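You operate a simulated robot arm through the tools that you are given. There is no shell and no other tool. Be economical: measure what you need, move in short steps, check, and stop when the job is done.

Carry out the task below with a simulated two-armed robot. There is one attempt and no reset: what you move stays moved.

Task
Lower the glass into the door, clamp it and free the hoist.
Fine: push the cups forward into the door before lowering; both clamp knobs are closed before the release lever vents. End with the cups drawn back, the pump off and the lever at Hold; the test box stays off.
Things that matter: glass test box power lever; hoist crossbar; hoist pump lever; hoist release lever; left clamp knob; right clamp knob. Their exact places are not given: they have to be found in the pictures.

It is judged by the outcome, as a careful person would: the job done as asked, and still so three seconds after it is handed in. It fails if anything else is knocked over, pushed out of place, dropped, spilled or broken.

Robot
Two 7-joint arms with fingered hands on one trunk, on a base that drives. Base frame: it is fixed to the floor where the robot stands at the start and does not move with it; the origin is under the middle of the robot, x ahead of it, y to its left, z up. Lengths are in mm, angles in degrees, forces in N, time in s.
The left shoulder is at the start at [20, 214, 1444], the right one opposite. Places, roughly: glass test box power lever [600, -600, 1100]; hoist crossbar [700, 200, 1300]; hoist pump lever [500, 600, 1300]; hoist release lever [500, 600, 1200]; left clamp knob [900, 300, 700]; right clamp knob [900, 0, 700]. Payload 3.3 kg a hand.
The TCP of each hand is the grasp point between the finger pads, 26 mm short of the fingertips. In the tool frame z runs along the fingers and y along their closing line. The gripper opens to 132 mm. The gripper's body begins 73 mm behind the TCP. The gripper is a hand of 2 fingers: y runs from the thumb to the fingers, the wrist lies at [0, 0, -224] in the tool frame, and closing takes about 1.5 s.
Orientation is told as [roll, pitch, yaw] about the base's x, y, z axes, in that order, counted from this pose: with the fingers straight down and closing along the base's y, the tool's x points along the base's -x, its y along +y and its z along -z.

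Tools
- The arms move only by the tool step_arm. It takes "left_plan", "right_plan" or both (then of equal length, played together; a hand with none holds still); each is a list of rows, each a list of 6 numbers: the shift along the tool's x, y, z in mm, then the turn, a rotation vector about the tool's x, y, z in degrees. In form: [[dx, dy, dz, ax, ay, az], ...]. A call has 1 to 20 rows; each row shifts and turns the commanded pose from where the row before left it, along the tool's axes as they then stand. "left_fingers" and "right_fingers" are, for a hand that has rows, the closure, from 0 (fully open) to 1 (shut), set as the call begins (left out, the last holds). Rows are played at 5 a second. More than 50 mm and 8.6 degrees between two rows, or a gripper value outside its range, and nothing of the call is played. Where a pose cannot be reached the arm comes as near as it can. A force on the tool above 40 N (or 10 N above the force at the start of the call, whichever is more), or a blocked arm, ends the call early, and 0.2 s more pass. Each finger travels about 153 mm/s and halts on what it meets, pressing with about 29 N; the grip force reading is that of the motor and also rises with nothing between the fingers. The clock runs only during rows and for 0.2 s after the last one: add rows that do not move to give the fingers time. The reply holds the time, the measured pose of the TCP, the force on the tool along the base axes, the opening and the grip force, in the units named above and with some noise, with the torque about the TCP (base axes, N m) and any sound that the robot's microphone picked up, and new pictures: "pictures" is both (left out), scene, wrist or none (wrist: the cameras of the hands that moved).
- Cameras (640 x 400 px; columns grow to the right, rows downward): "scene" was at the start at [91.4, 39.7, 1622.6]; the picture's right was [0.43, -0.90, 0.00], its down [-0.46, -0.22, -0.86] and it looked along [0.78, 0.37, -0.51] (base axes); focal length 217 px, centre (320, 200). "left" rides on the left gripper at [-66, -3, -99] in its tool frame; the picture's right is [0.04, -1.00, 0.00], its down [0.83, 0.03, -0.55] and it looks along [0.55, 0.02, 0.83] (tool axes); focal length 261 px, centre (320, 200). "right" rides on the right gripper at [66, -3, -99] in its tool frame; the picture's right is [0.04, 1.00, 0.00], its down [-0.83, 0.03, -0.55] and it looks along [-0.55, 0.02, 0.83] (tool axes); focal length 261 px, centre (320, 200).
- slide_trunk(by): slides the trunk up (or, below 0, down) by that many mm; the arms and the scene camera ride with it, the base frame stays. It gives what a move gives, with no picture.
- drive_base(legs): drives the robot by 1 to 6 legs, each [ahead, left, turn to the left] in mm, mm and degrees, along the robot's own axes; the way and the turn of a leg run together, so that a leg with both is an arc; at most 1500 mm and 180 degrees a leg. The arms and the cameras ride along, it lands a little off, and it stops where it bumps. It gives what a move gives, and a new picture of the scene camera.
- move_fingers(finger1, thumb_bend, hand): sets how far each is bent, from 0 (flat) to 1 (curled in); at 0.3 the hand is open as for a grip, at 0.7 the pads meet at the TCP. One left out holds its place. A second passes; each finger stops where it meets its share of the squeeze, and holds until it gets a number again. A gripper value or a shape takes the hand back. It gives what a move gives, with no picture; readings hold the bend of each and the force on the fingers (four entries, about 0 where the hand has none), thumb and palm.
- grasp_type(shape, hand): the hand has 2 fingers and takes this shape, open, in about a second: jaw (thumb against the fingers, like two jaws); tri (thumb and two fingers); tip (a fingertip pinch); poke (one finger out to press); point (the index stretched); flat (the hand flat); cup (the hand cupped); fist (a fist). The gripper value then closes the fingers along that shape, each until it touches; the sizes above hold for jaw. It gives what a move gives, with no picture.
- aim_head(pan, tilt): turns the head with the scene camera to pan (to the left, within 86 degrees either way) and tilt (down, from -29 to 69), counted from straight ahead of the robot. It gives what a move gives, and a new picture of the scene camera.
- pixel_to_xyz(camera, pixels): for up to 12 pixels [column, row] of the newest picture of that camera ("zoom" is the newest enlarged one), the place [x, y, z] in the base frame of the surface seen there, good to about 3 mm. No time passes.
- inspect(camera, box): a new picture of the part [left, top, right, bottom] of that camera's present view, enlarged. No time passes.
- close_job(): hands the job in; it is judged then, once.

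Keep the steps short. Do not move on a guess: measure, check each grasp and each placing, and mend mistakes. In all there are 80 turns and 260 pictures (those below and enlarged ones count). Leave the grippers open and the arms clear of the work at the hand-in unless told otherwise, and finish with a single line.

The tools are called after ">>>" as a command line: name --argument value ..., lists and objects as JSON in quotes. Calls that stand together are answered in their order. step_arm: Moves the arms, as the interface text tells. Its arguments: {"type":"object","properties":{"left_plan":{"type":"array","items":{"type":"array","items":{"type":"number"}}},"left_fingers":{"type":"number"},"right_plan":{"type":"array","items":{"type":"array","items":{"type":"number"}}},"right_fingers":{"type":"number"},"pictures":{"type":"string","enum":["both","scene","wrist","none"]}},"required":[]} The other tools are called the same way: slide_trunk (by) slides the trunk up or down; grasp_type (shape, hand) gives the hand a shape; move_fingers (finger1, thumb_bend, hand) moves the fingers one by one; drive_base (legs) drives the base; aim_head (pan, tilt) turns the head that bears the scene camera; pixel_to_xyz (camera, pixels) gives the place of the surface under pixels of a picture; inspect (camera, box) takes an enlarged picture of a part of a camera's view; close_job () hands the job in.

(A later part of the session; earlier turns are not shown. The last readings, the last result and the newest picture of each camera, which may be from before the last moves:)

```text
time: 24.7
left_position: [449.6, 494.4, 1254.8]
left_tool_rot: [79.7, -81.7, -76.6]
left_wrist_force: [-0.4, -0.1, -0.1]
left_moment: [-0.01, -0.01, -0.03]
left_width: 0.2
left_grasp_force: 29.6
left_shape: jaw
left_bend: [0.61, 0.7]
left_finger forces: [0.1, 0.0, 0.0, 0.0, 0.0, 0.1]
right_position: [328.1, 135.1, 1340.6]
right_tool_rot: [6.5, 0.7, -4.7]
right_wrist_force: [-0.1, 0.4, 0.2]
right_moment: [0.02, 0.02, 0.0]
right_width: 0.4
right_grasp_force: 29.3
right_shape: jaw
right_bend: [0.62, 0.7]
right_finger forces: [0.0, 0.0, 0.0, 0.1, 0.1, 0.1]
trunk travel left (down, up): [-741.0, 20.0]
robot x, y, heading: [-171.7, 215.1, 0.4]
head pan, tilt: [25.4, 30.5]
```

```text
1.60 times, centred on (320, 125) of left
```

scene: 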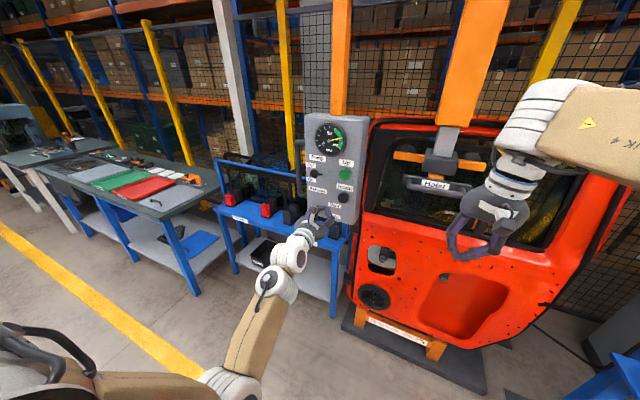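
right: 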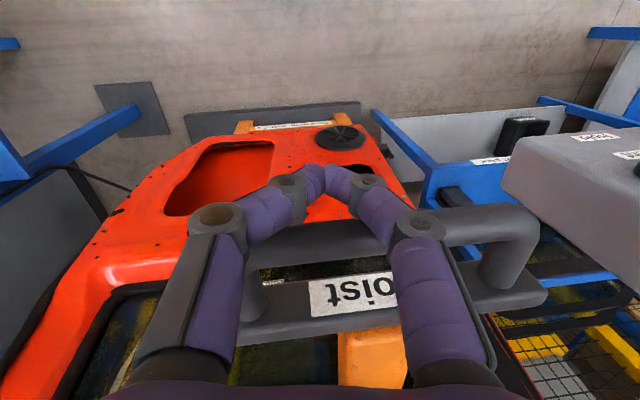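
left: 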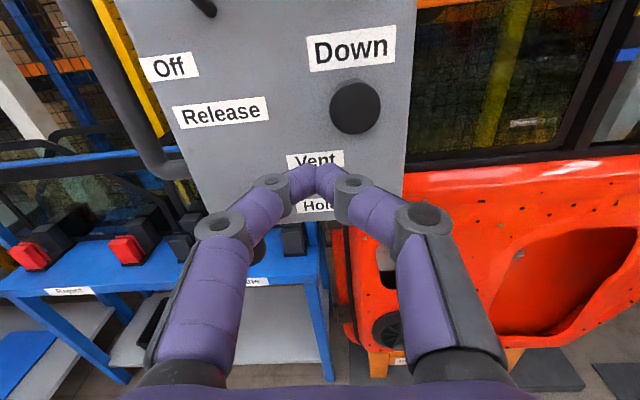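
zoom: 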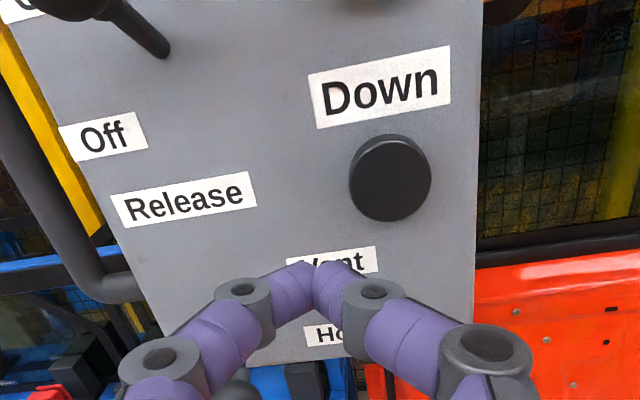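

The blocked cases all have the wrist only about 445 mm from its shoulder, so the arm seems too folded rather than too stretched. I'll back the base off another 150 mm.

>>> drive_base --legs '[[-150, 0, 0]]'

>>> step_arm --left_plan '[[0, 0, 20, 0, 0, 0], [0, 0, 20, 0, 0, 0], [0, 0, 20, 0, 0, 0], [0, 0, 20, 0, 0, 0], [0, 0, 20, 0, 0, 0]]'

```text
time: 26.1
left_position: [297.3, 495.9, 1255.8]
left_tool_rot: [80.1, -81.5, -76.8]
left_wrist_force: [-0.6, 0.2, -0.2]
left_moment: [-0.01, 0.0, 0.01]
left_width: 0.0
left_grasp_force: 28.5
left_shape: jaw
left_bend: [0.61, 0.7]
left_finger forces: [0.0, 0.0, 0.1, 0.1, 0.0, 0.0]
right_position: [175.6, 134.4, 1341.1]
right_tool_rot: [6.7, 0.7, -4.6]
right_wrist_force: [0.1, 0.3, 1.1]
right_moment: [-0.02, 0.01, 0.0]
right_width: 0.0
right_grasp_force: 29.3
right_shape: jaw
right_bend: [0.62, 0.7]
right_finger forces: [0.1, 0.1, 0.0, 0.1, 0.0, 0.0]
trunk travel left (down, up): [-741.0, 20.0]
robot x, y, heading: [-323.3, 211.0, 0.4]
head pan, tilt: [25.4, 30.5]
```

scene: 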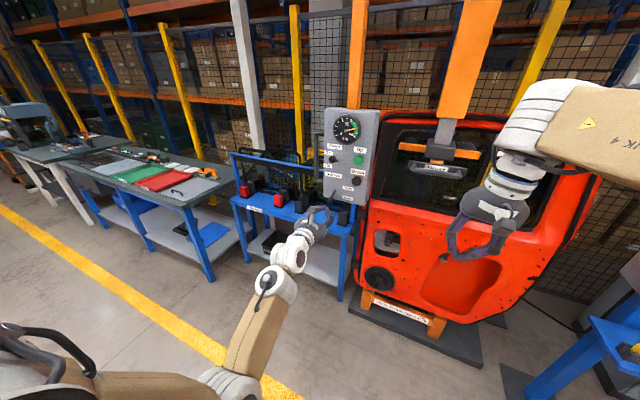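

```text
time: 27.2
left_position: [396.5, 499.7, 1252.5]
left_tool_rot: [79.7, -81.4, -76.4]
left_wrist_force: [-0.7, 0.6, -0.6]
left_moment: [0.01, -0.03, -0.02]
left_width: 0.0
left_grasp_force: 29.1
left_shape: jaw
left_bend: [0.61, 0.7]
left_finger forces: [0.0, 0.0, 0.1, 0.0, 0.0, 0.0]
right_position: [175.8, 134.4, 1339.3]
right_tool_rot: [6.7, 0.8, -4.7]
right_wrist_force: [-0.9, 0.2, -0.2]
right_moment: [-0.02, 0.01, 0.04]
right_width: 0.0
right_grasp_force: 29.3
right_shape: jaw
right_bend: [0.62, 0.7]
right_finger forces: [0.1, 0.0, 0.0, 0.1, 0.0, 0.0]
trunk travel left (down, up): [-741.0, 20.0]
robot x, y, heading: [-320.7, 212.4, 0.3]
head pan, tilt: [25.4, 30.5]
```

scene: 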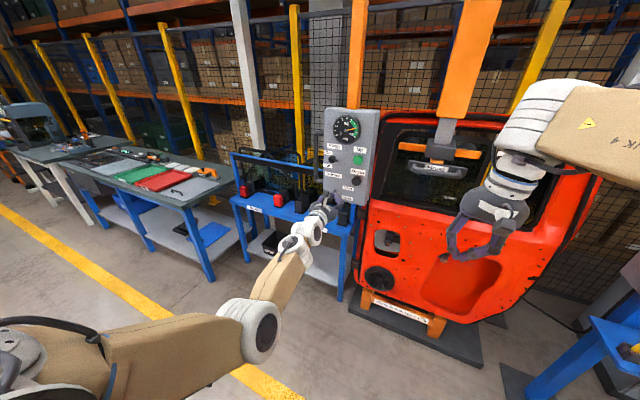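
left: 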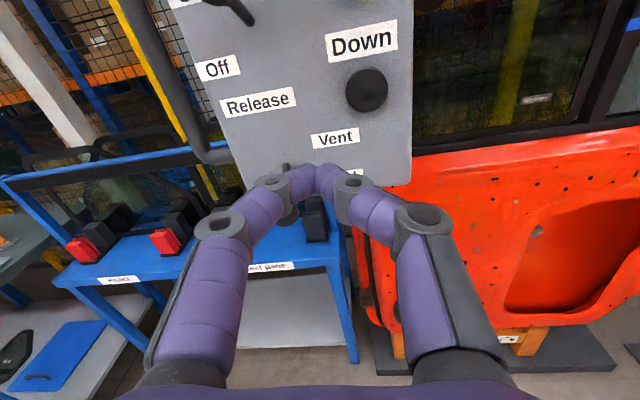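

The arm moves freely now. The hand is at (396,500,1252), rolled about 8.5° and yawed about 3.4°. I'll straighten it, line up with Down (y 462, z 1263), and advance until the tip is about 25 mm short of the button.

>>> step_arm --left_plan '[[0, 0, 0, 0, 0, -8.5], [0, 0, 0, 3.4, 0, 0], [-5, -19, 0, 0, 0, 0], [-5.5, -19, 0, 0, 0, 0], [0, 0, 25, 0, 0, 0], [0, 0, 25, 0, 0, 0], [0, 0, 25, 0, 0, 0], [0, 0, 20, 0, 0, 0]]' --pictures "wrist"

```text
time: 29.1
left_position: [448.5, 461.7, 1262.4]
left_tool_rot: [-9.2, -88.5, 9.2]
left_wrist_force: [-0.7, 0.0, -0.1]
left_moment: [-0.02, 0.0, 0.0]
left_width: 0.3
left_grasp_force: 29.0
left_shape: jaw
left_bend: [0.61, 0.7]
left_finger forces: [0.0, 0.0, 0.0, 0.0, 0.0, 0.1]
left hand out of reach, approached as far as the arm can: row 7, 8
right_position: [176.7, 134.2, 1338.7]
right_tool_rot: [6.7, 0.8, -4.6]
right_wrist_force: [-0.1, 0.0, -1.1]
right_moment: [0.02, 0.01, -0.03]
right_width: 0.0
right_grasp_force: 29.4
right_shape: jaw
right_bend: [0.62, 0.7]
right_finger forces: [0.0, 0.0, 0.1, 0.0, 0.0, 0.0]
trunk travel left (down, up): [-741.0, 20.0]
robot x, y, heading: [-324.9, 214.0, 0.4]
head pan, tilt: [25.4, 30.5]
```

left: 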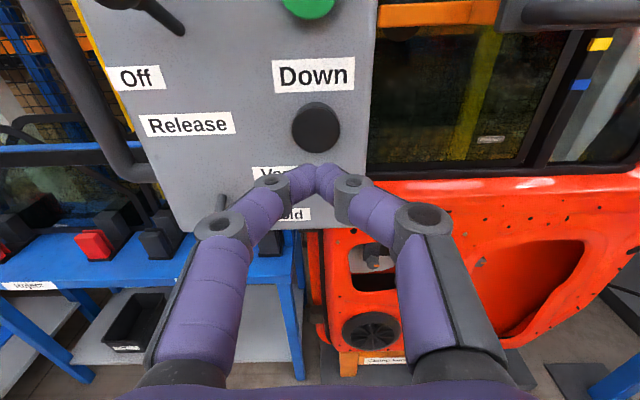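

The arm has a narrow comfortable range (shoulder to wrist about 450–565 mm). The fingers are lined up with the button. I'll drive 60 mm ahead so the arm can do the last bit.

>>> drive_base --legs '[[60, 0, 0]]'

>>> inspect --camera "left" --box '[160, 0, 480, 250]'

```text
time: 30.0
left_position: [508.1, 463.3, 1261.0]
left_tool_rot: [-8.7, -88.4, 8.7]
left_wrist_force: [0.2, -0.5, -0.7]
left_moment: [-0.01, 0.02, 0.0]
left_width: 0.0
left_grasp_force: 29.3
left_shape: jaw
left_bend: [0.61, 0.7]
left_finger forces: [0.0, 0.0, 0.0, 0.0, 0.0, 0.0]
right_position: [238.8, 135.7, 1339.1]
right_tool_rot: [6.6, 0.9, -4.5]
right_wrist_force: [0.3, 0.0, -0.2]
right_moment: [-0.03, 0.04, 0.01]
right_width: 0.0
right_grasp_force: 29.4
right_shape: jaw
right_bend: [0.62, 0.7]
right_finger forces: [0.1, 0.0, 0.1, 0.0, 0.1, 0.1]
trunk travel left (down, up): [-741.0, 20.0]
robot x, y, heading: [-263.1, 215.6, 0.4]
head pan, tilt: [25.4, 30.5]
```

scene: 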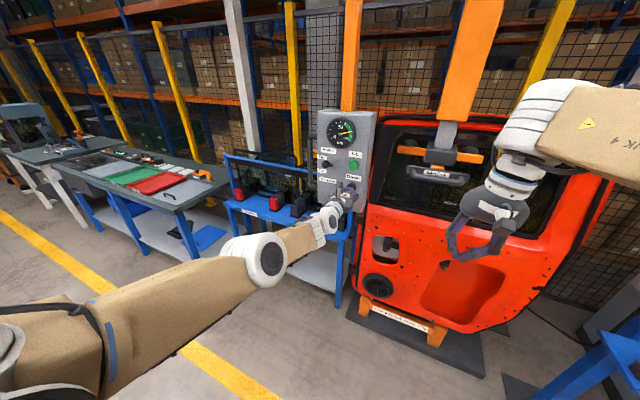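

```text
1.60 times, centred on (320, 125) of left
```

zoom: 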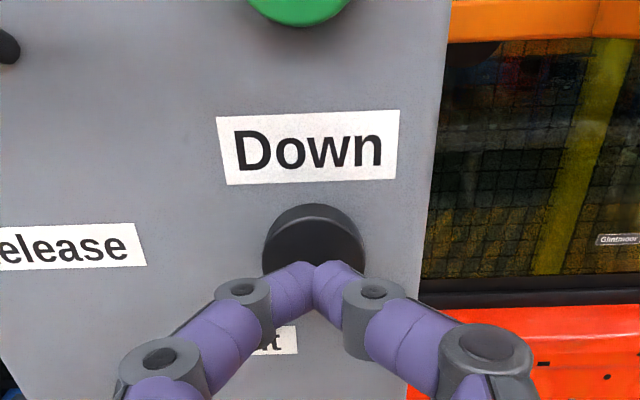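

The fingertip is in front of the Down button, about 11 mm short. I'll press forward in 3–4 mm steps and hold.

>>> step_arm --left_plan '[[0, 0, 4, 0, 0, 0], [0, 0, 4, 0, 0, 0], [0, 0, 4, 0, 0, 0], [0, 0, 3, 0, 0, 0], [0, 0, 3, 0, 0, 0], [0, 0, 0, 0, 0, 0], [0, 0, 0, 0, 0, 0]]'

```text
time: 31.6
left_position: [509.2, 464.9, 1266.2]
left_tool_rot: [-8.9, -88.4, 9.1]
left_wrist_force: [-0.1, -0.3, 0.2]
left_moment: [0.0, 0.0, -0.02]
left_width: 0.0
left_grasp_force: 29.2
left_shape: jaw
left_bend: [0.61, 0.7]
left_finger forces: [0.0, 0.0, 0.0, 0.0, 0.1, 0.1]
left hand out of reach, approached as far as the arm can: row 1, 2, 3, 4
right_position: [237.3, 135.7, 1339.7]
right_tool_rot: [6.7, 0.9, -4.5]
right_wrist_force: [1.0, 0.1, 0.1]
right_moment: [0.01, 0.0, 0.05]
right_width: 0.0
right_grasp_force: 29.0
right_shape: jaw
right_bend: [0.62, 0.7]
right_finger forces: [0.1, 0.0, 0.0, 0.1, 0.1, 0.0]
trunk travel left (down, up): [-741.0, 20.0]
robot x, y, heading: [-263.5, 215.8, 0.3]
head pan, tilt: [25.4, 30.5]
```

scene: 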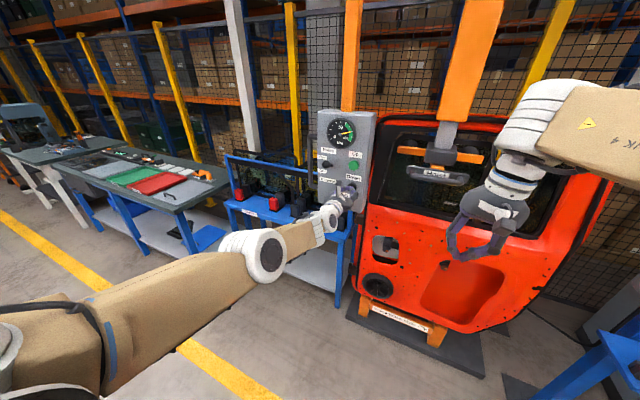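
left: 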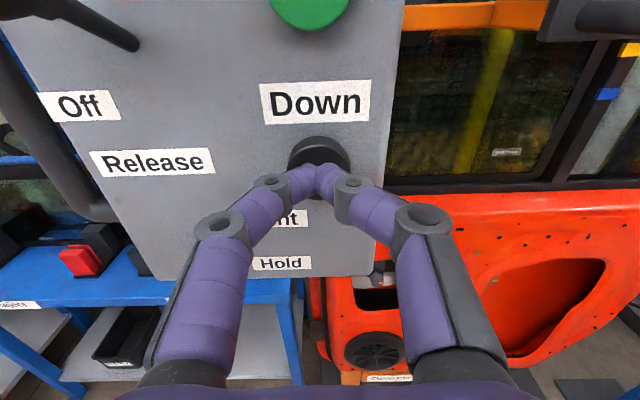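

The base drive didn't change the arm's own posture, so it's still at its limit. I'll press by driving the base ahead 14 mm instead.

>>> drive_base --legs '[[14, 0, 0]]'

```text
time: 32.4
left_position: [523.3, 464.7, 1264.6]
left_tool_rot: [-9.0, -88.5, 9.2]
left_wrist_force: [-4.6, -0.5, 1.6]
left_moment: [-0.01, -0.04, 0.0]
left_width: 0.0
left_grasp_force: 29.0
left_shape: jaw
left_bend: [0.63, 0.7]
left_finger forces: [0.2, 0.0, 0.1, 0.0, 0.0, 0.0]
right_position: [251.5, 136.3, 1338.8]
right_tool_rot: [6.7, 0.7, -4.5]
right_wrist_force: [-0.1, -0.1, 0.2]
right_moment: [-0.05, 0.0, 0.0]
right_width: 0.1
right_grasp_force: 29.1
right_shape: jaw
right_bend: [0.62, 0.7]
right_finger forces: [0.0, 0.0, 0.0, 0.0, 0.0, 0.1]
trunk travel left (down, up): [-741.0, 20.0]
robot x, y, heading: [-244.9, 210.2, 0.4]
head pan, tilt: [25.4, 30.5]
heard: click, click
```

scene: 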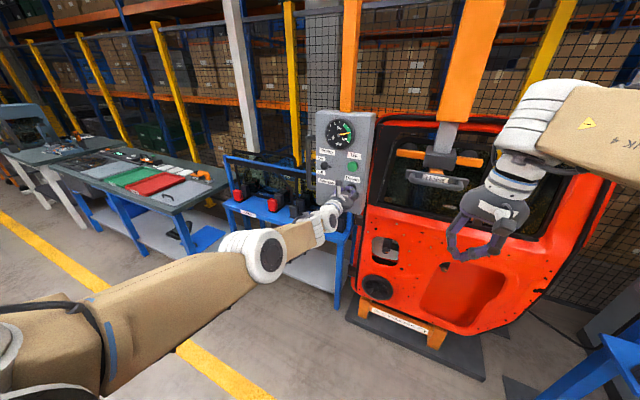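

I heard clicks and the force is −4.6 N, so the button is touched. I'll hold for 2 s and see whether the hoist lowers.

>>> step_arm --left_plan '[[0, 0, 0, 0, 0, 0], [0, 0, 0, 0, 0, 0], [0, 0, 0, 0, 0, 0], [0, 0, 0, 0, 0, 0], [0, 0, 0, 0, 0, 0], [0, 0, 0, 0, 0, 0], [0, 0, 0, 0, 0, 0], [0, 0, 0, 0, 0, 0], [0, 0, 0, 0, 0, 0], [0, 0, 0, 0, 0, 0]]' --pictures "scene"

>>> inspect --camera "scene" --box '[300, 100, 500, 230]'

```text
time: 34.6
left_position: [522.4, 464.7, 1266.9]
left_tool_rot: [-9.5, -88.6, 9.6]
left_wrist_force: [-3.5, 0.1, -0.3]
left_moment: [-0.03, 0.0, 0.01]
left_width: 0.1
left_grasp_force: 29.0
left_shape: jaw
left_bend: [0.63, 0.7]
left_finger forces: [0.0, 0.1, 0.0, 0.0, 0.0, 0.0]
right_position: [250.4, 135.9, 1339.4]
right_tool_rot: [6.6, 0.6, -4.5]
right_wrist_force: [0.6, -0.1, 0.3]
right_moment: [0.0, 0.03, -0.01]
right_width: 0.0
right_grasp_force: 28.9
right_shape: jaw
right_bend: [0.62, 0.7]
right_finger forces: [0.1, 0.1, 0.0, 0.1, 0.1, 0.1]
trunk travel left (down, up): [-741.0, 20.0]
robot x, y, heading: [-250.2, 216.2, 0.3]
head pan, tilt: [25.4, 30.5]
```

scene: 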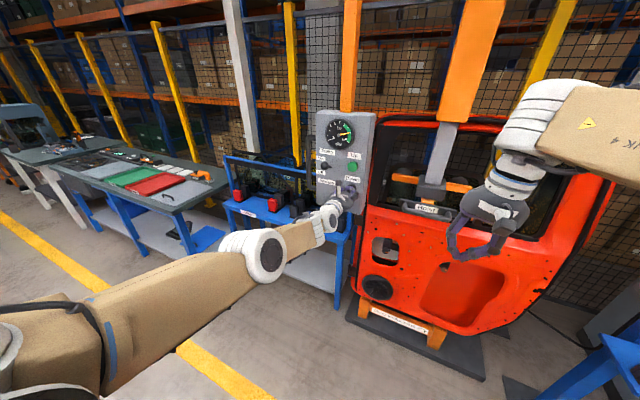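

```text
3.08 times, centred on (400, 165) of scene
```

zoom: 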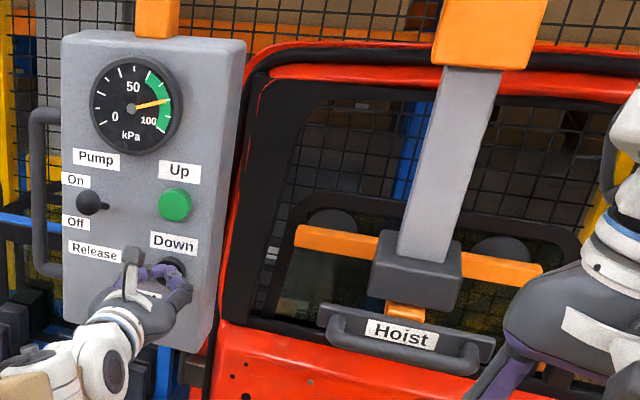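

The glass is lowering. I'll keep holding in 1–2 s chunks and measure the handle height each time.

>>> step_arm --left_plan '[[0, 0, 0, 0, 0, 0], [0, 0, 0, 0, 0, 0], [0, 0, 0, 0, 0, 0], [0, 0, 0, 0, 0, 0], [0, 0, 0, 0, 0, 0], [0, 0, 0, 0, 0, 0], [0, 0, 0, 0, 0, 0]]' --pictures "scene"

>>> inspect --camera "scene" --box '[350, 100, 500, 250]'

>>> pixel_to_xyz --camera "scene" --pixels '[[425, 208], [425, 213], [425, 218], [425, 223], [425, 228]]'

```text
time: 36.2
left_position: [522.6, 464.0, 1266.4]
left_tool_rot: [-9.5, -88.6, 9.7]
left_wrist_force: [-3.8, 0.1, -0.6]
left_moment: [0.0, -0.01, 0.03]
left_width: 0.0
left_grasp_force: 29.1
left_shape: jaw
left_bend: [0.63, 0.7]
left_finger forces: [0.1, 0.1, 0.0, 0.0, 0.0, 0.0]
right_position: [250.8, 136.2, 1340.2]
right_tool_rot: [6.7, 0.7, -4.5]
right_wrist_force: [-0.7, 0.4, -1.1]
right_moment: [0.02, -0.01, 0.01]
right_width: 0.1
right_grasp_force: 29.2
right_shape: jaw
right_bend: [0.62, 0.7]
right_finger forces: [0.0, 0.0, 0.1, 0.0, 0.1, 0.0]
trunk travel left (down, up): [-741.0, 20.0]
robot x, y, heading: [-249.9, 210.6, 0.3]
head pan, tilt: [25.4, 30.5]
```

scene: 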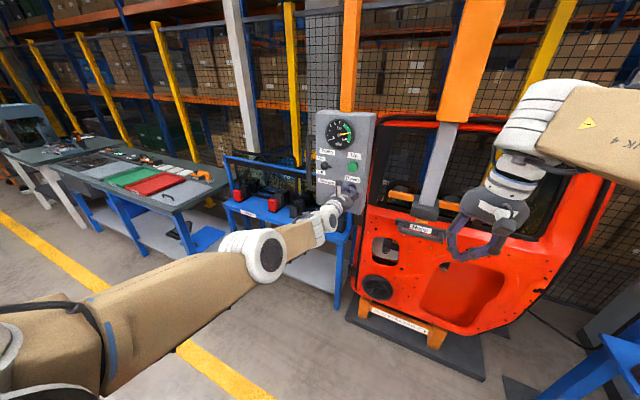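

```text
2.67 times, centred on (425, 175) of scene
```

zoom: 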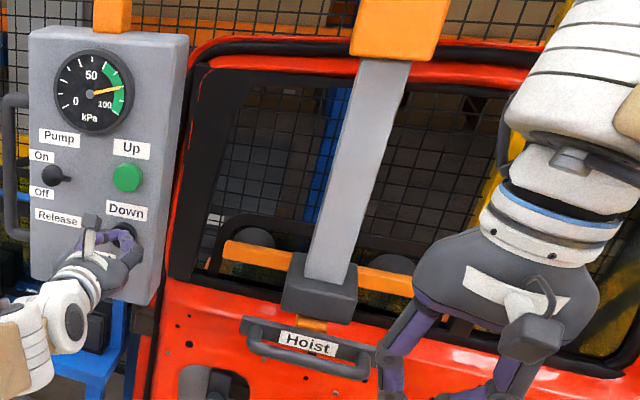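

```text
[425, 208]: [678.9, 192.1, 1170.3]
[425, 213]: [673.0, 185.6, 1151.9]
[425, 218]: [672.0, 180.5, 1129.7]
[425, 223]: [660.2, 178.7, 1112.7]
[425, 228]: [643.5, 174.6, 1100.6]
```

The handle is at z≈1115 now (down ~215 mm). I'll hold another 0.8 s.

>>> step_arm --left_plan '[[0, 0, 0, 0, 0, 0], [0, 0, 0, 0, 0, 0], [0, 0, 0, 0, 0, 0], [0, 0, 0, 0, 0, 0]]' --pictures "scene"

>>> inspect --camera "scene" --box '[350, 100, 500, 250]'

>>> pixel_to_xyz --camera "scene" --pixels '[[425, 213], [425, 218], [425, 223], [425, 228], [425, 233], [425, 238], [395, 185], [385, 215]]'

```text
time: 37.2
left_position: [522.0, 464.8, 1267.0]
left_tool_rot: [-9.5, -88.7, 9.6]
left_wrist_force: [-3.3, 0.0, -1.3]
left_moment: [-0.01, 0.0, 0.02]
left_width: 0.0
left_grasp_force: 28.9
left_shape: jaw
left_bend: [0.63, 0.7]
left_finger forces: [0.0, 0.0, 0.0, 0.0, 0.1, 0.1]
right_position: [248.9, 135.4, 1339.3]
right_tool_rot: [6.7, 0.7, -4.6]
right_wrist_force: [-0.6, -0.4, 0.1]
right_moment: [-0.02, 0.0, -0.03]
right_width: 0.2
right_grasp_force: 29.2
right_shape: jaw
right_bend: [0.62, 0.7]
right_finger forces: [0.0, 0.1, 0.1, 0.0, 0.1, 0.0]
trunk travel left (down, up): [-741.0, 20.0]
robot x, y, heading: [-247.8, 217.6, 0.5]
head pan, tilt: [25.4, 30.5]
```

scene: 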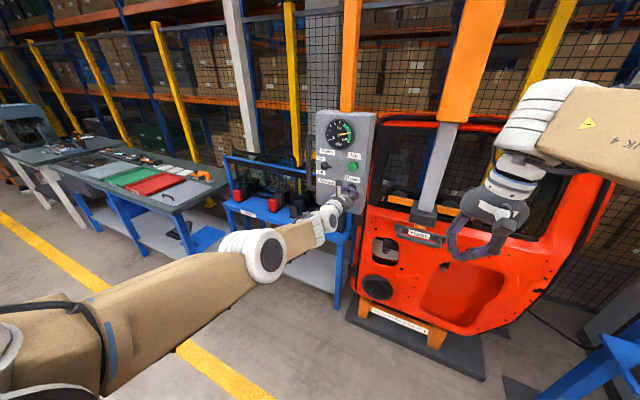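

```text
2.67 times, centred on (425, 175) of scene
```

zoom: 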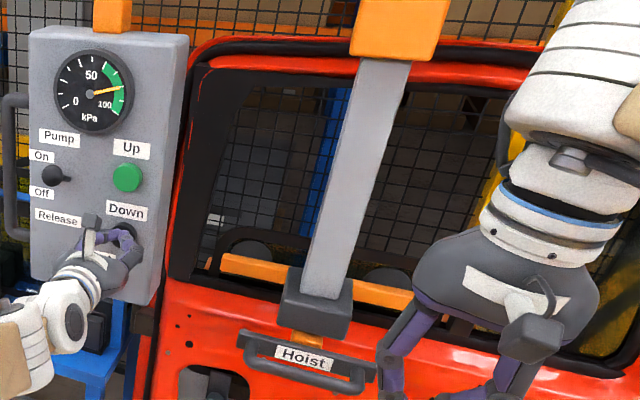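

```text
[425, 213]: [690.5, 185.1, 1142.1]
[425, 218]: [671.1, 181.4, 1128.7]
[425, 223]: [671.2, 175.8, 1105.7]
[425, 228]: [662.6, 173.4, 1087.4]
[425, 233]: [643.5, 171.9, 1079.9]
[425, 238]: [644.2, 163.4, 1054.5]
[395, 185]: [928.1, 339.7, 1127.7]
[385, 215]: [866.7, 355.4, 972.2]
```

It only dropped about 25 mm that time, so it may be seating. I'll hold once more to check.

>>> step_arm --left_plan '[[0, 0, 0, 0, 0, 0], [0, 0, 0, 0, 0, 0], [0, 0, 0, 0, 0, 0], [0, 0, 0, 0, 0, 0]]' --pictures "scene"

>>> inspect --camera "scene" --box '[350, 160, 480, 300]'

>>> pixel_to_xyz --camera "scene" --pixels '[[425, 213], [425, 218], [425, 223], [425, 228], [425, 233], [425, 238]]'

```text
time: 38.2
left_position: [521.8, 464.8, 1267.5]
left_tool_rot: [-9.5, -88.7, 9.5]
left_wrist_force: [-3.4, 0.8, -1.8]
left_moment: [0.01, -0.02, 0.02]
left_width: 0.0
left_grasp_force: 29.1
left_shape: jaw
left_bend: [0.63, 0.7]
left_finger forces: [0.1, 0.0, 0.1, 0.0, 0.1, 0.0]
right_position: [249.0, 135.2, 1340.9]
right_tool_rot: [6.7, 0.7, -4.4]
right_wrist_force: [0.3, -0.1, 0.1]
right_moment: [0.04, -0.01, 0.03]
right_width: 0.0
right_grasp_force: 29.3
right_shape: jaw
right_bend: [0.62, 0.7]
right_finger forces: [0.0, 0.0, 0.0, 0.0, 0.0, 0.0]
trunk travel left (down, up): [-741.0, 20.0]
robot x, y, heading: [-249.7, 215.6, 0.2]
head pan, tilt: [25.4, 30.5]
```

scene: 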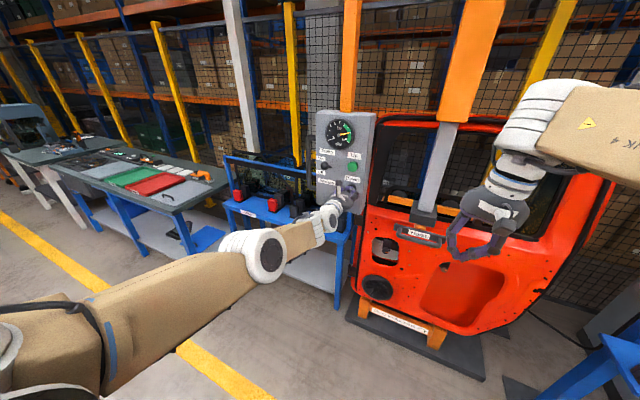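

```text
2.86 times, centred on (415, 230) of scene
```

zoom: 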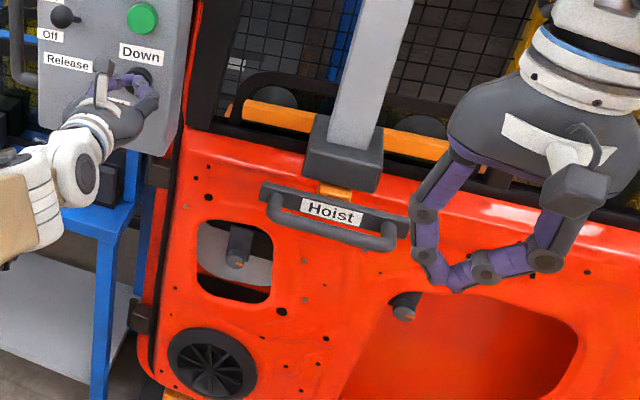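

```text
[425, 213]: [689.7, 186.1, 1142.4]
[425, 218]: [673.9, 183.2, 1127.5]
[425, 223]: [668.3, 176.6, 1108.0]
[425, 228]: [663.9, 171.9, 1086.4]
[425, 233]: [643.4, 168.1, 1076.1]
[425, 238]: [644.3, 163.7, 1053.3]
```

The handle height hasn't changed, so the glass is seated and its lower edge shows in the left door opening. I'll back off the button 110 mm, then lower the trunk so the arms reach the knobs at z≈710.

>>> drive_base --legs '[[-110, 0, 0]]'

>>> slide_trunk --by -520

>>> aim_head --pan 0 --tilt 18

```text
time: 39.4
left_position: [413.3, 462.8, 1267.6]
left_tool_rot: [-9.4, -88.6, 9.4]
left_wrist_force: [-0.5, -0.4, 0.1]
left_moment: [-0.04, 0.0, 0.02]
left_width: 0.0
left_grasp_force: 29.0
left_shape: jaw
left_bend: [0.63, 0.7]
left_finger forces: [0.0, 0.0, 0.0, 0.0, 0.0, 0.0]
right_position: [140.9, 133.7, 1339.7]
right_tool_rot: [6.8, 0.8, -4.6]
right_wrist_force: [-1.0, -0.1, 0.1]
right_moment: [0.01, 0.01, 0.02]
right_width: 0.1
right_grasp_force: 28.5
right_shape: jaw
right_bend: [0.62, 0.7]
right_finger forces: [0.1, 0.1, 0.0, 0.0, 0.0, 0.0]
trunk travel left (down, up): [-741.0, 20.0]
robot x, y, heading: [-357.5, 210.0, 0.1]
head pan, tilt: [25.4, 30.5]
```

scene: 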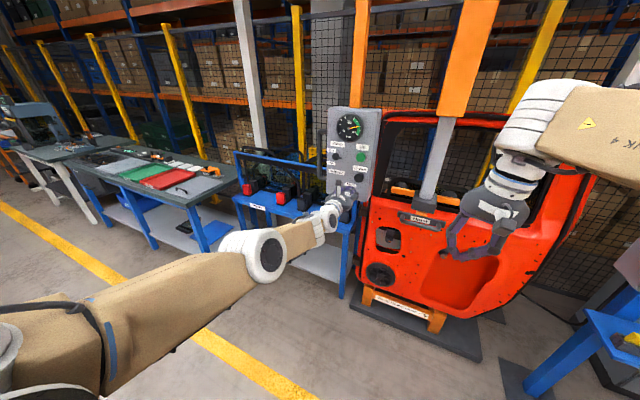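

```text
refused: -520 is not a number from -400 to 400
```

```text
time: 40.3
left_position: [413.0, 462.7, 1267.1]
left_tool_rot: [-9.1, -88.5, 9.1]
left_wrist_force: [-0.1, 0.1, 0.1]
left_moment: [-0.05, -0.01, 0.02]
left_width: 0.3
left_grasp_force: 28.9
left_shape: jaw
left_bend: [0.63, 0.7]
left_finger forces: [0.0, 0.0, 0.0, 0.0, 0.1, 0.1]
right_position: [140.7, 133.7, 1339.2]
right_tool_rot: [6.7, 0.8, -4.6]
right_wrist_force: [0.6, -0.4, -0.3]
right_moment: [0.01, 0.01, 0.01]
right_width: 0.0
right_grasp_force: 28.7
right_shape: jaw
right_bend: [0.62, 0.7]
right_finger forces: [0.0, 0.0, 0.0, 0.0, 0.0, 0.0]
trunk travel left (down, up): [-741.0, 20.0]
robot x, y, heading: [-357.1, 213.2, 0.4]
head pan, tilt: [0.0, 18.0]
```

scene: 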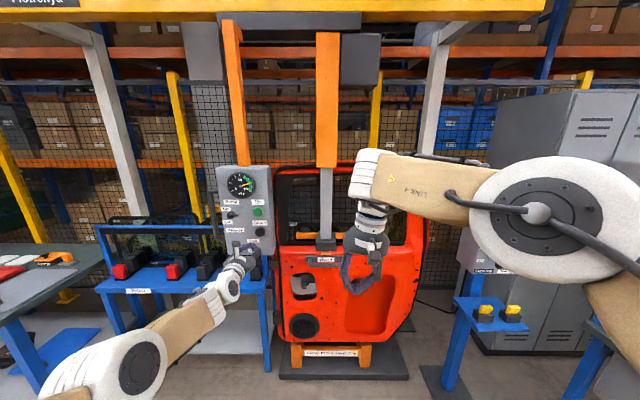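

I have a good frontal view. Before sliding down I'll check where the left elbow and the left table are, and take a closer look at the knobs.

>>> pixel_to_xyz --camera "scene" --pixels '[[140, 368], [90, 350], [210, 300], [95, 255], [20, 350], [60, 310], [120, 295], [265, 320], [500, 330], [480, 300], [330, 260], [300, 370]]'

>>> inspect --camera "scene" --box '[270, 240, 430, 350]'

```text
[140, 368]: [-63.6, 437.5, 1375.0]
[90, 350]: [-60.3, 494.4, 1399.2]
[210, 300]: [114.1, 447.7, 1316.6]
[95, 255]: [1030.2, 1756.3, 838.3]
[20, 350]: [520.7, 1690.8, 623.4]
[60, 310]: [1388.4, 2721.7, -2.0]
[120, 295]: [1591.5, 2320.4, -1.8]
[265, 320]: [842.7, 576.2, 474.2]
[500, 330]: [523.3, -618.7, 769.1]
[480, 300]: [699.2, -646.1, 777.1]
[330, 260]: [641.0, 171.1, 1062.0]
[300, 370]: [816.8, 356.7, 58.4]
```

```text
3.64 times, centred on (350, 295) of scene
```

zoom: 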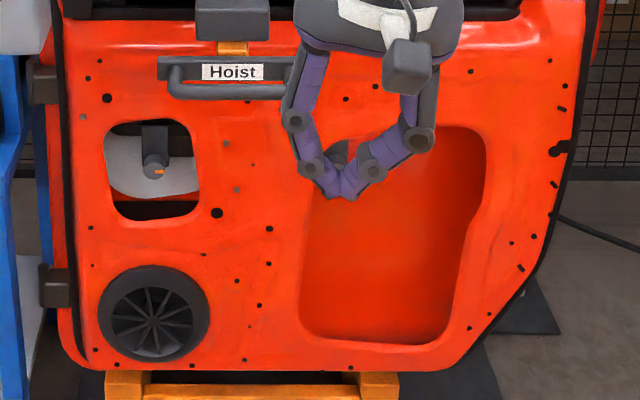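

The elbow is tucked in and clear (x −63, y 440, z 1375). Left knob marker points right (3 o'clock). Now I'll slide the trunk down 400, then 130.

>>> slide_trunk --by -400

>>> slide_trunk --by -130

>>> aim_head --pan -5 --tilt 15

```text
time: 44.1
left_position: [412.9, 462.0, 867.5]
left_tool_rot: [-9.4, -88.6, 9.5]
left_wrist_force: [0.4, -0.3, 0.9]
left_moment: [0.04, -0.06, 0.03]
left_width: 0.0
left_grasp_force: 29.3
left_shape: jaw
left_bend: [0.63, 0.7]
left_finger forces: [0.0, 0.1, 0.1, 0.0, 0.0, 0.0]
right_position: [141.0, 134.4, 939.3]
right_tool_rot: [6.7, 0.7, -4.6]
right_wrist_force: [1.1, -0.5, 0.3]
right_moment: [-0.01, 0.03, 0.02]
right_width: 0.0
right_grasp_force: 29.0
right_shape: jaw
right_bend: [0.62, 0.7]
right_finger forces: [0.0, 0.0, 0.0, 0.1, 0.1, 0.1]
trunk travel left (down, up): [-341.0, 420.0]
robot x, y, heading: [-358.2, 211.8, 0.4]
head pan, tilt: [0.0, 18.0]
```

```text
time: 45.7
left_position: [412.1, 462.3, 736.2]
left_tool_rot: [-9.4, -88.5, 9.4]
left_wrist_force: [-1.1, -0.9, 0.4]
left_moment: [0.0, -0.01, 0.0]
left_width: 0.3
left_grasp_force: 28.6
left_shape: jaw
left_bend: [0.63, 0.7]
left_finger forces: [0.0, 0.0, 0.0, 0.0, 0.1, 0.0]
right_position: [141.5, 134.5, 810.4]
right_tool_rot: [6.6, 0.7, -4.7]
right_wrist_force: [-0.3, -0.8, -0.1]
right_moment: [-0.01, 0.02, 0.01]
right_width: 0.0
right_grasp_force: 28.7
right_shape: jaw
right_bend: [0.62, 0.7]
right_finger forces: [0.0, 0.0, 0.0, 0.1, 0.0, 0.0]
trunk travel left (down, up): [-211.0, 550.0]
robot x, y, heading: [-359.7, 217.4, 0.4]
head pan, tilt: [0.0, 18.0]
```

```text
time: 46.3
left_position: [414.4, 463.3, 737.3]
left_tool_rot: [-9.1, -88.5, 9.2]
left_wrist_force: [1.0, -0.1, -0.1]
left_moment: [0.02, -0.01, -0.02]
left_width: 0.0
left_grasp_force: 28.9
left_shape: jaw
left_bend: [0.63, 0.7]
left_finger forces: [0.0, 0.0, 0.0, 0.1, 0.0, 0.0]
right_position: [140.5, 134.0, 809.7]
right_tool_rot: [6.7, 0.7, -4.6]
right_wrist_force: [0.1, 0.6, 0.6]
right_moment: [-0.02, 0.02, -0.02]
right_width: 0.0
right_grasp_force: 28.6
right_shape: jaw
right_bend: [0.62, 0.7]
right_finger forces: [0.1, 0.0, 0.0, 0.1, 0.0, 0.0]
trunk travel left (down, up): [-211.0, 550.0]
robot x, y, heading: [-355.9, 215.2, 0.3]
head pan, tilt: [-5.0, 15.0]
```

scene: 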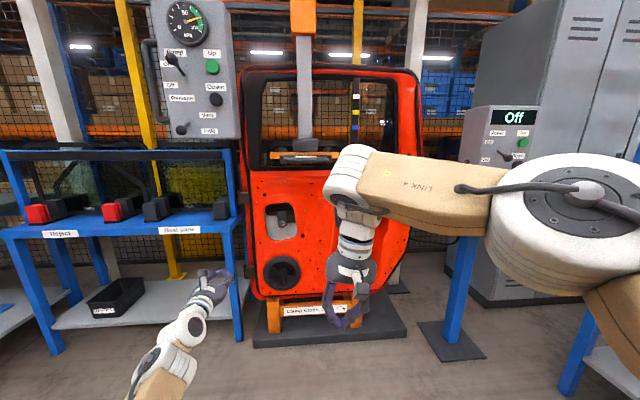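

The test box (showing Off) is at right, pixel (500,140); I'll keep away from it. I'll measure the knobs from this level view, plus the right elbow's extent.

>>> inspect --camera "scene" --box '[250, 190, 330, 260]'

>>> pixel_to_xyz --camera "zoom" --pixels '[[230, 205], [240, 215], [255, 205], [250, 190], [150, 200], [200, 330], [380, 200], [280, 100], [300, 300], [130, 300]]'

>>> pixel_to_xyz --camera "scene" --pixels '[[565, 215], [600, 310], [630, 180], [500, 130], [520, 155], [335, 230], [455, 300], [135, 90], [235, 215], [240, 110]]'

```text
5.71 times, centred on (290, 225) of scene
```

zoom: 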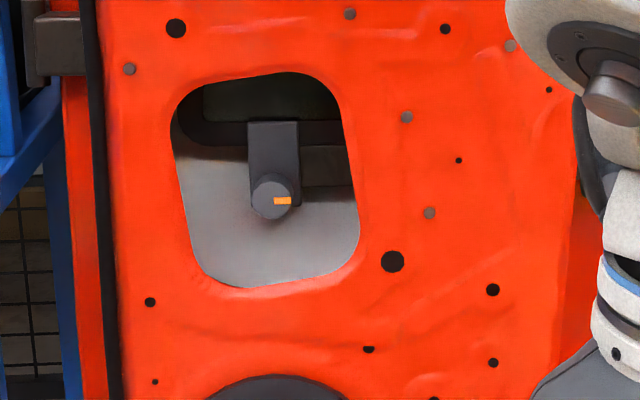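

```text
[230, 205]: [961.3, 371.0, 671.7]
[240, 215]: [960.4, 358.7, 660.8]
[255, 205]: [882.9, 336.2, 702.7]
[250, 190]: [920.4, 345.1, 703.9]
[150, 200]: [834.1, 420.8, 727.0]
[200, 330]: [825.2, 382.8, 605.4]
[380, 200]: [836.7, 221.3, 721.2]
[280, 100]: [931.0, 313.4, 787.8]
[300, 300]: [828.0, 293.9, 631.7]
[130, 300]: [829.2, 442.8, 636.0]
```

```text
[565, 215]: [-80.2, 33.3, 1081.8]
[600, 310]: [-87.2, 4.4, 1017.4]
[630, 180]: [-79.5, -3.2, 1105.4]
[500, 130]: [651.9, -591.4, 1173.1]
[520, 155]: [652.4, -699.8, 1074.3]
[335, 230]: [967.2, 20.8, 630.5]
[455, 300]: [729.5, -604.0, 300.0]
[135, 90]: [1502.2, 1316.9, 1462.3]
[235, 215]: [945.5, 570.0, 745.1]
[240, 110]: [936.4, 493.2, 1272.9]
```

The left knob's centre is about (883,321,708), about 44 mm wide, recessed behind the door face (x≈834). Before driving in, I'll move the right hand right and down so its wrist clears the hoist handle. The left hand goes to y 321, z 708, half open and pulled back.

>>> step_arm --left_plan '[[0, 0, -20, 0, 0, 0], [0, 0, -20, 0, 0, 0], [0, 0, -20, 0, 0, 0], [6, -28, 0, 0, 0, 0], [6, -28, 0, 0, 0, 0], [6, -28, 0, 0, 0, 0], [6, -28, 0, 0, 0, 0], [5, -30, 0, 0, 0, 0]]' --right_plan '[[0, -24, 12, 0, 0, 0], [0, -24, 12, 0, 0, 0], [0, -24, 12, 0, 0, 0], [0, -24, 12, 0, 0, 0], [0, -24, 12, 0, 0, 0], [0, -24, 12, 0, 0, 0], [0, -24, 12, 0, 0, 0], [0, -24, 12, 0, 0, 0]]' --left_fingers 0.4 --pictures "both"

```text
time: 48.3
left_position: [365.8, 396.6, 707.1]
left_tool_rot: [89.3, -84.1, -84.6]
left_wrist_force: [-0.3, -0.1, -0.6]
left_moment: [0.02, -0.02, -0.02]
left_width: 79.0
left_grasp_force: 0.2
left_shape: jaw
left_bend: [0.71, 0.7]
left_finger forces: [0.0, 0.0, 0.1, 0.1, 0.0, 0.0]
right_position: [126.4, -43.4, 690.9]
right_tool_rot: [6.7, 0.7, -4.6]
right_wrist_force: [0.2, -0.5, 0.3]
right_moment: [0.0, -0.02, 0.0]
right_width: 0.2
right_grasp_force: 29.6
right_shape: jaw
right_bend: [0.62, 0.7]
right_finger forces: [0.0, 0.0, 0.1, 0.0, 0.0, 0.0]
trunk travel left (down, up): [-211.0, 550.0]
robot x, y, heading: [-361.4, 214.2, 0.2]
head pan, tilt: [-5.0, 15.0]
stopped in row 8 (left hand): the arm was blocked; the commanded pose is now the measured one
```

scene: 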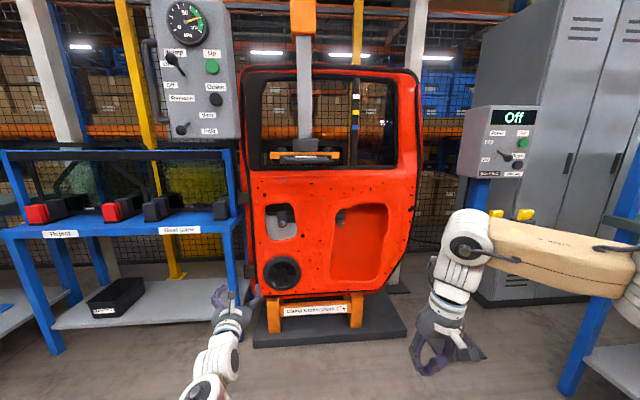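
right: 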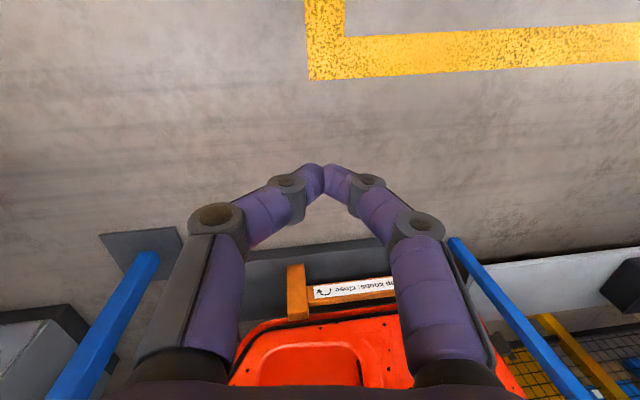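
left: 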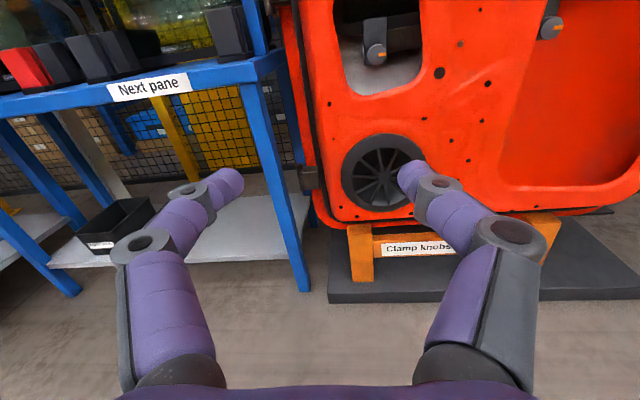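

There's a "Clamp knobs: close" label with an arrow on the door stand. I'll read it.

>>> inspect --camera "right" --box '[280, 250, 420, 330]'

>>> inspect --camera "scene" --box '[260, 195, 400, 325]'

```text
4.57 times, centred on (350, 290) of right
```

zoom: 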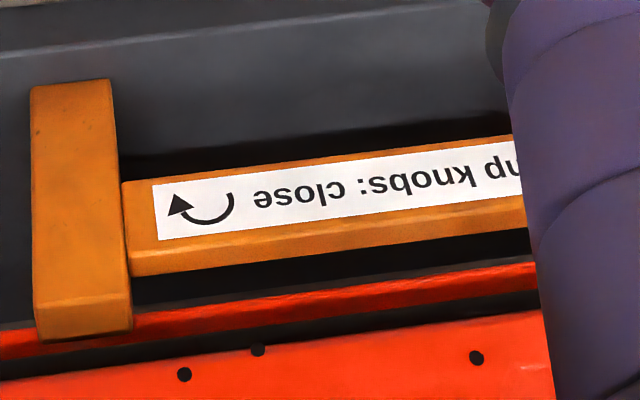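

```text
3.08 times, centred on (330, 260) of scene
```

zoom: 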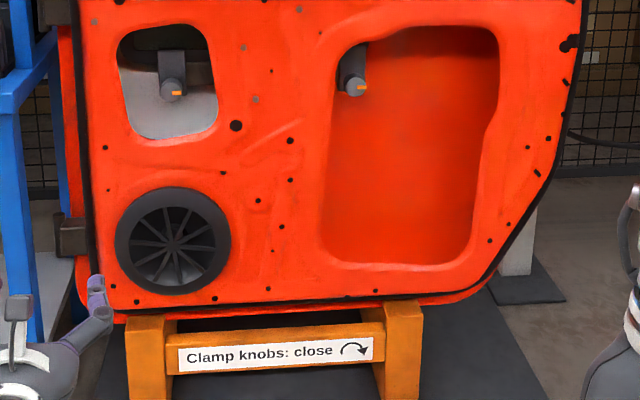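

The arrow shows clockwise closes. I'll drive 75 mm right and then 415 mm ahead, so the left hand sits just in front of the left opening. The right hand clears the handle and stays well away from the test box.

>>> drive_base --legs '[[0, -75, 0], [405, 0, 0]]'

>>> step_arm --left_plan '[[0, 0, 5, 0, 0, -5.9], [0, 0, 5, 4.7, 0, 0]]' --pictures "wrist"

```text
time: 51.5
left_position: [770.8, 318.4, 708.1]
left_tool_rot: [88.6, -84.1, -84.1]
left_wrist_force: [-0.4, -0.2, -0.7]
left_moment: [-0.04, 0.02, -0.02]
left_width: 78.9
left_grasp_force: 0.0
left_shape: jaw
left_bend: [0.71, 0.7]
left_finger forces: [0.0, 0.0, 0.0, 0.0, 0.0, 0.0]
right_position: [528.9, -120.3, 692.1]
right_tool_rot: [6.7, 0.7, -4.8]
right_wrist_force: [-0.1, -0.3, -0.6]
right_moment: [0.01, -0.03, -0.01]
right_width: 0.0
right_grasp_force: 28.7
right_shape: jaw
right_bend: [0.62, 0.7]
right_finger forces: [0.1, 0.0, 0.0, 0.1, 0.0, 0.0]
trunk travel left (down, up): [-211.0, 550.0]
robot x, y, heading: [44.3, 138.7, 0.0]
head pan, tilt: [-5.0, 15.0]
```

scene: 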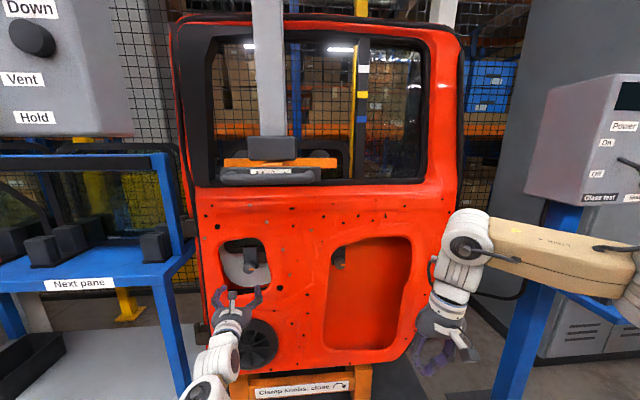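

```text
time: 52.1
left_position: [781.8, 319.5, 707.2]
left_tool_rot: [-73.3, -89.7, 73.0]
left_wrist_force: [-0.7, -0.7, -0.6]
left_moment: [0.01, -0.01, 0.0]
left_width: 79.0
left_grasp_force: 0.1
left_shape: jaw
left_bend: [0.71, 0.7]
left_finger forces: [0.0, 0.0, 0.1, 0.0, 0.1, 0.0]
right_position: [530.2, -119.0, 691.1]
right_tool_rot: [6.7, 0.7, -4.8]
right_wrist_force: [-0.3, 0.1, 0.5]
right_moment: [-0.04, -0.03, -0.01]
right_width: 0.0
right_grasp_force: 28.8
right_shape: jaw
right_bend: [0.62, 0.7]
right_finger forces: [0.0, 0.0, 0.1, 0.0, 0.1, 0.1]
trunk travel left (down, up): [-211.0, 550.0]
robot x, y, heading: [46.8, 141.6, -0.0]
head pan, tilt: [-5.0, 15.0]
```

left: 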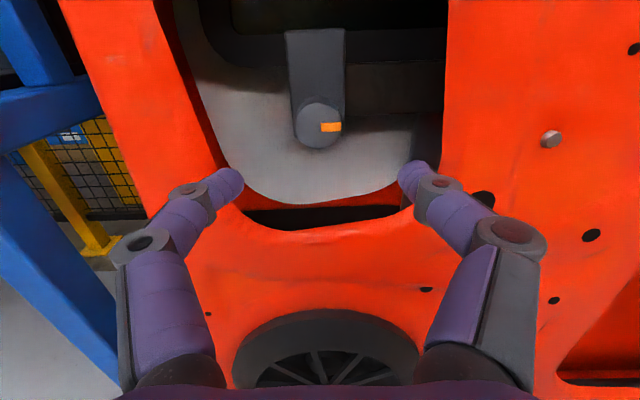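

The hand is straight and the knob shows at (319,125) in the wrist view with its marker at 3 o'clock. I'll measure it precisely.

>>> pixel_to_xyz --camera "left" --pixels '[[310, 125], [325, 137], [319, 112], [318, 125], [300, 125], [337, 120], [310, 60], [250, 130], [250, 210], [460, 130]]'

```text
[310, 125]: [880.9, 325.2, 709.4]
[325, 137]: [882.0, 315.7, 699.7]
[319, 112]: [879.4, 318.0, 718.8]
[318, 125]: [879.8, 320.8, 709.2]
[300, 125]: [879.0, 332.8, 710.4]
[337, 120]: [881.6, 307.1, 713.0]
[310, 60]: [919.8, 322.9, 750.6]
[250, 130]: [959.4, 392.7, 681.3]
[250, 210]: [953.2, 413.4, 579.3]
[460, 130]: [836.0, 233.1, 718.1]
```

The knob centre is (880,320,709), about 34 mm in diameter. I'll advance 106 mm so the pads sit around it (TCP x≈888), then close in the same approach's next call.

>>> step_arm --left_plan '[[-1, 0, 20, 0, 0, 0], [-1, 0, 20, 0, 0, 0], [0, 0, 20, 0, 0, 0], [0, 0, 20, 0, 0, 0], [0, 0, 14, 0, 0, 0], [0, 0, 12, 0, 0, 0]]' --pictures "wrist"

```text
time: 53.5
left_position: [838.6, 322.3, 713.9]
left_tool_rot: [-22.5, -89.9, 22.4]
left_wrist_force: [0.8, 0.1, 0.2]
left_moment: [0.02, 0.02, -0.01]
left_width: 79.0
left_grasp_force: 0.0
left_shape: jaw
left_bend: [0.71, 0.7]
left_finger forces: [0.0, 0.0, 0.0, 0.0, 0.0, 0.0]
left hand out of reach, approached as far as the arm can: row 3, 4, 5, 6
right_position: [529.3, -119.5, 690.7]
right_tool_rot: [6.8, 0.6, -4.7]
right_wrist_force: [0.2, -0.2, -0.1]
right_moment: [0.03, 0.03, -0.03]
right_width: 0.0
right_grasp_force: 29.5
right_shape: jaw
right_bend: [0.62, 0.7]
right_finger forces: [0.1, 0.0, 0.0, 0.0, 0.1, 0.0]
trunk travel left (down, up): [-211.0, 550.0]
robot x, y, heading: [49.1, 137.1, 0.2]
head pan, tilt: [-5.0, 15.0]
```

left: 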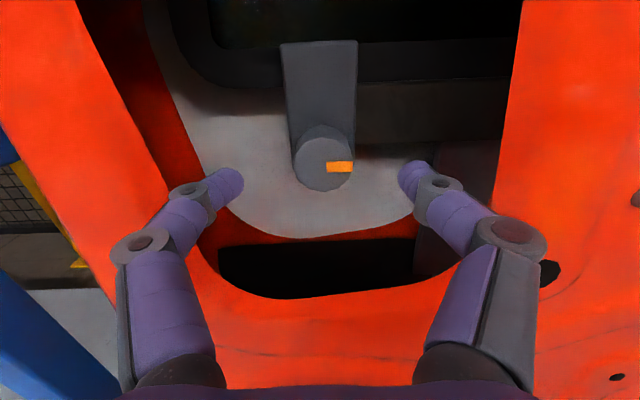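

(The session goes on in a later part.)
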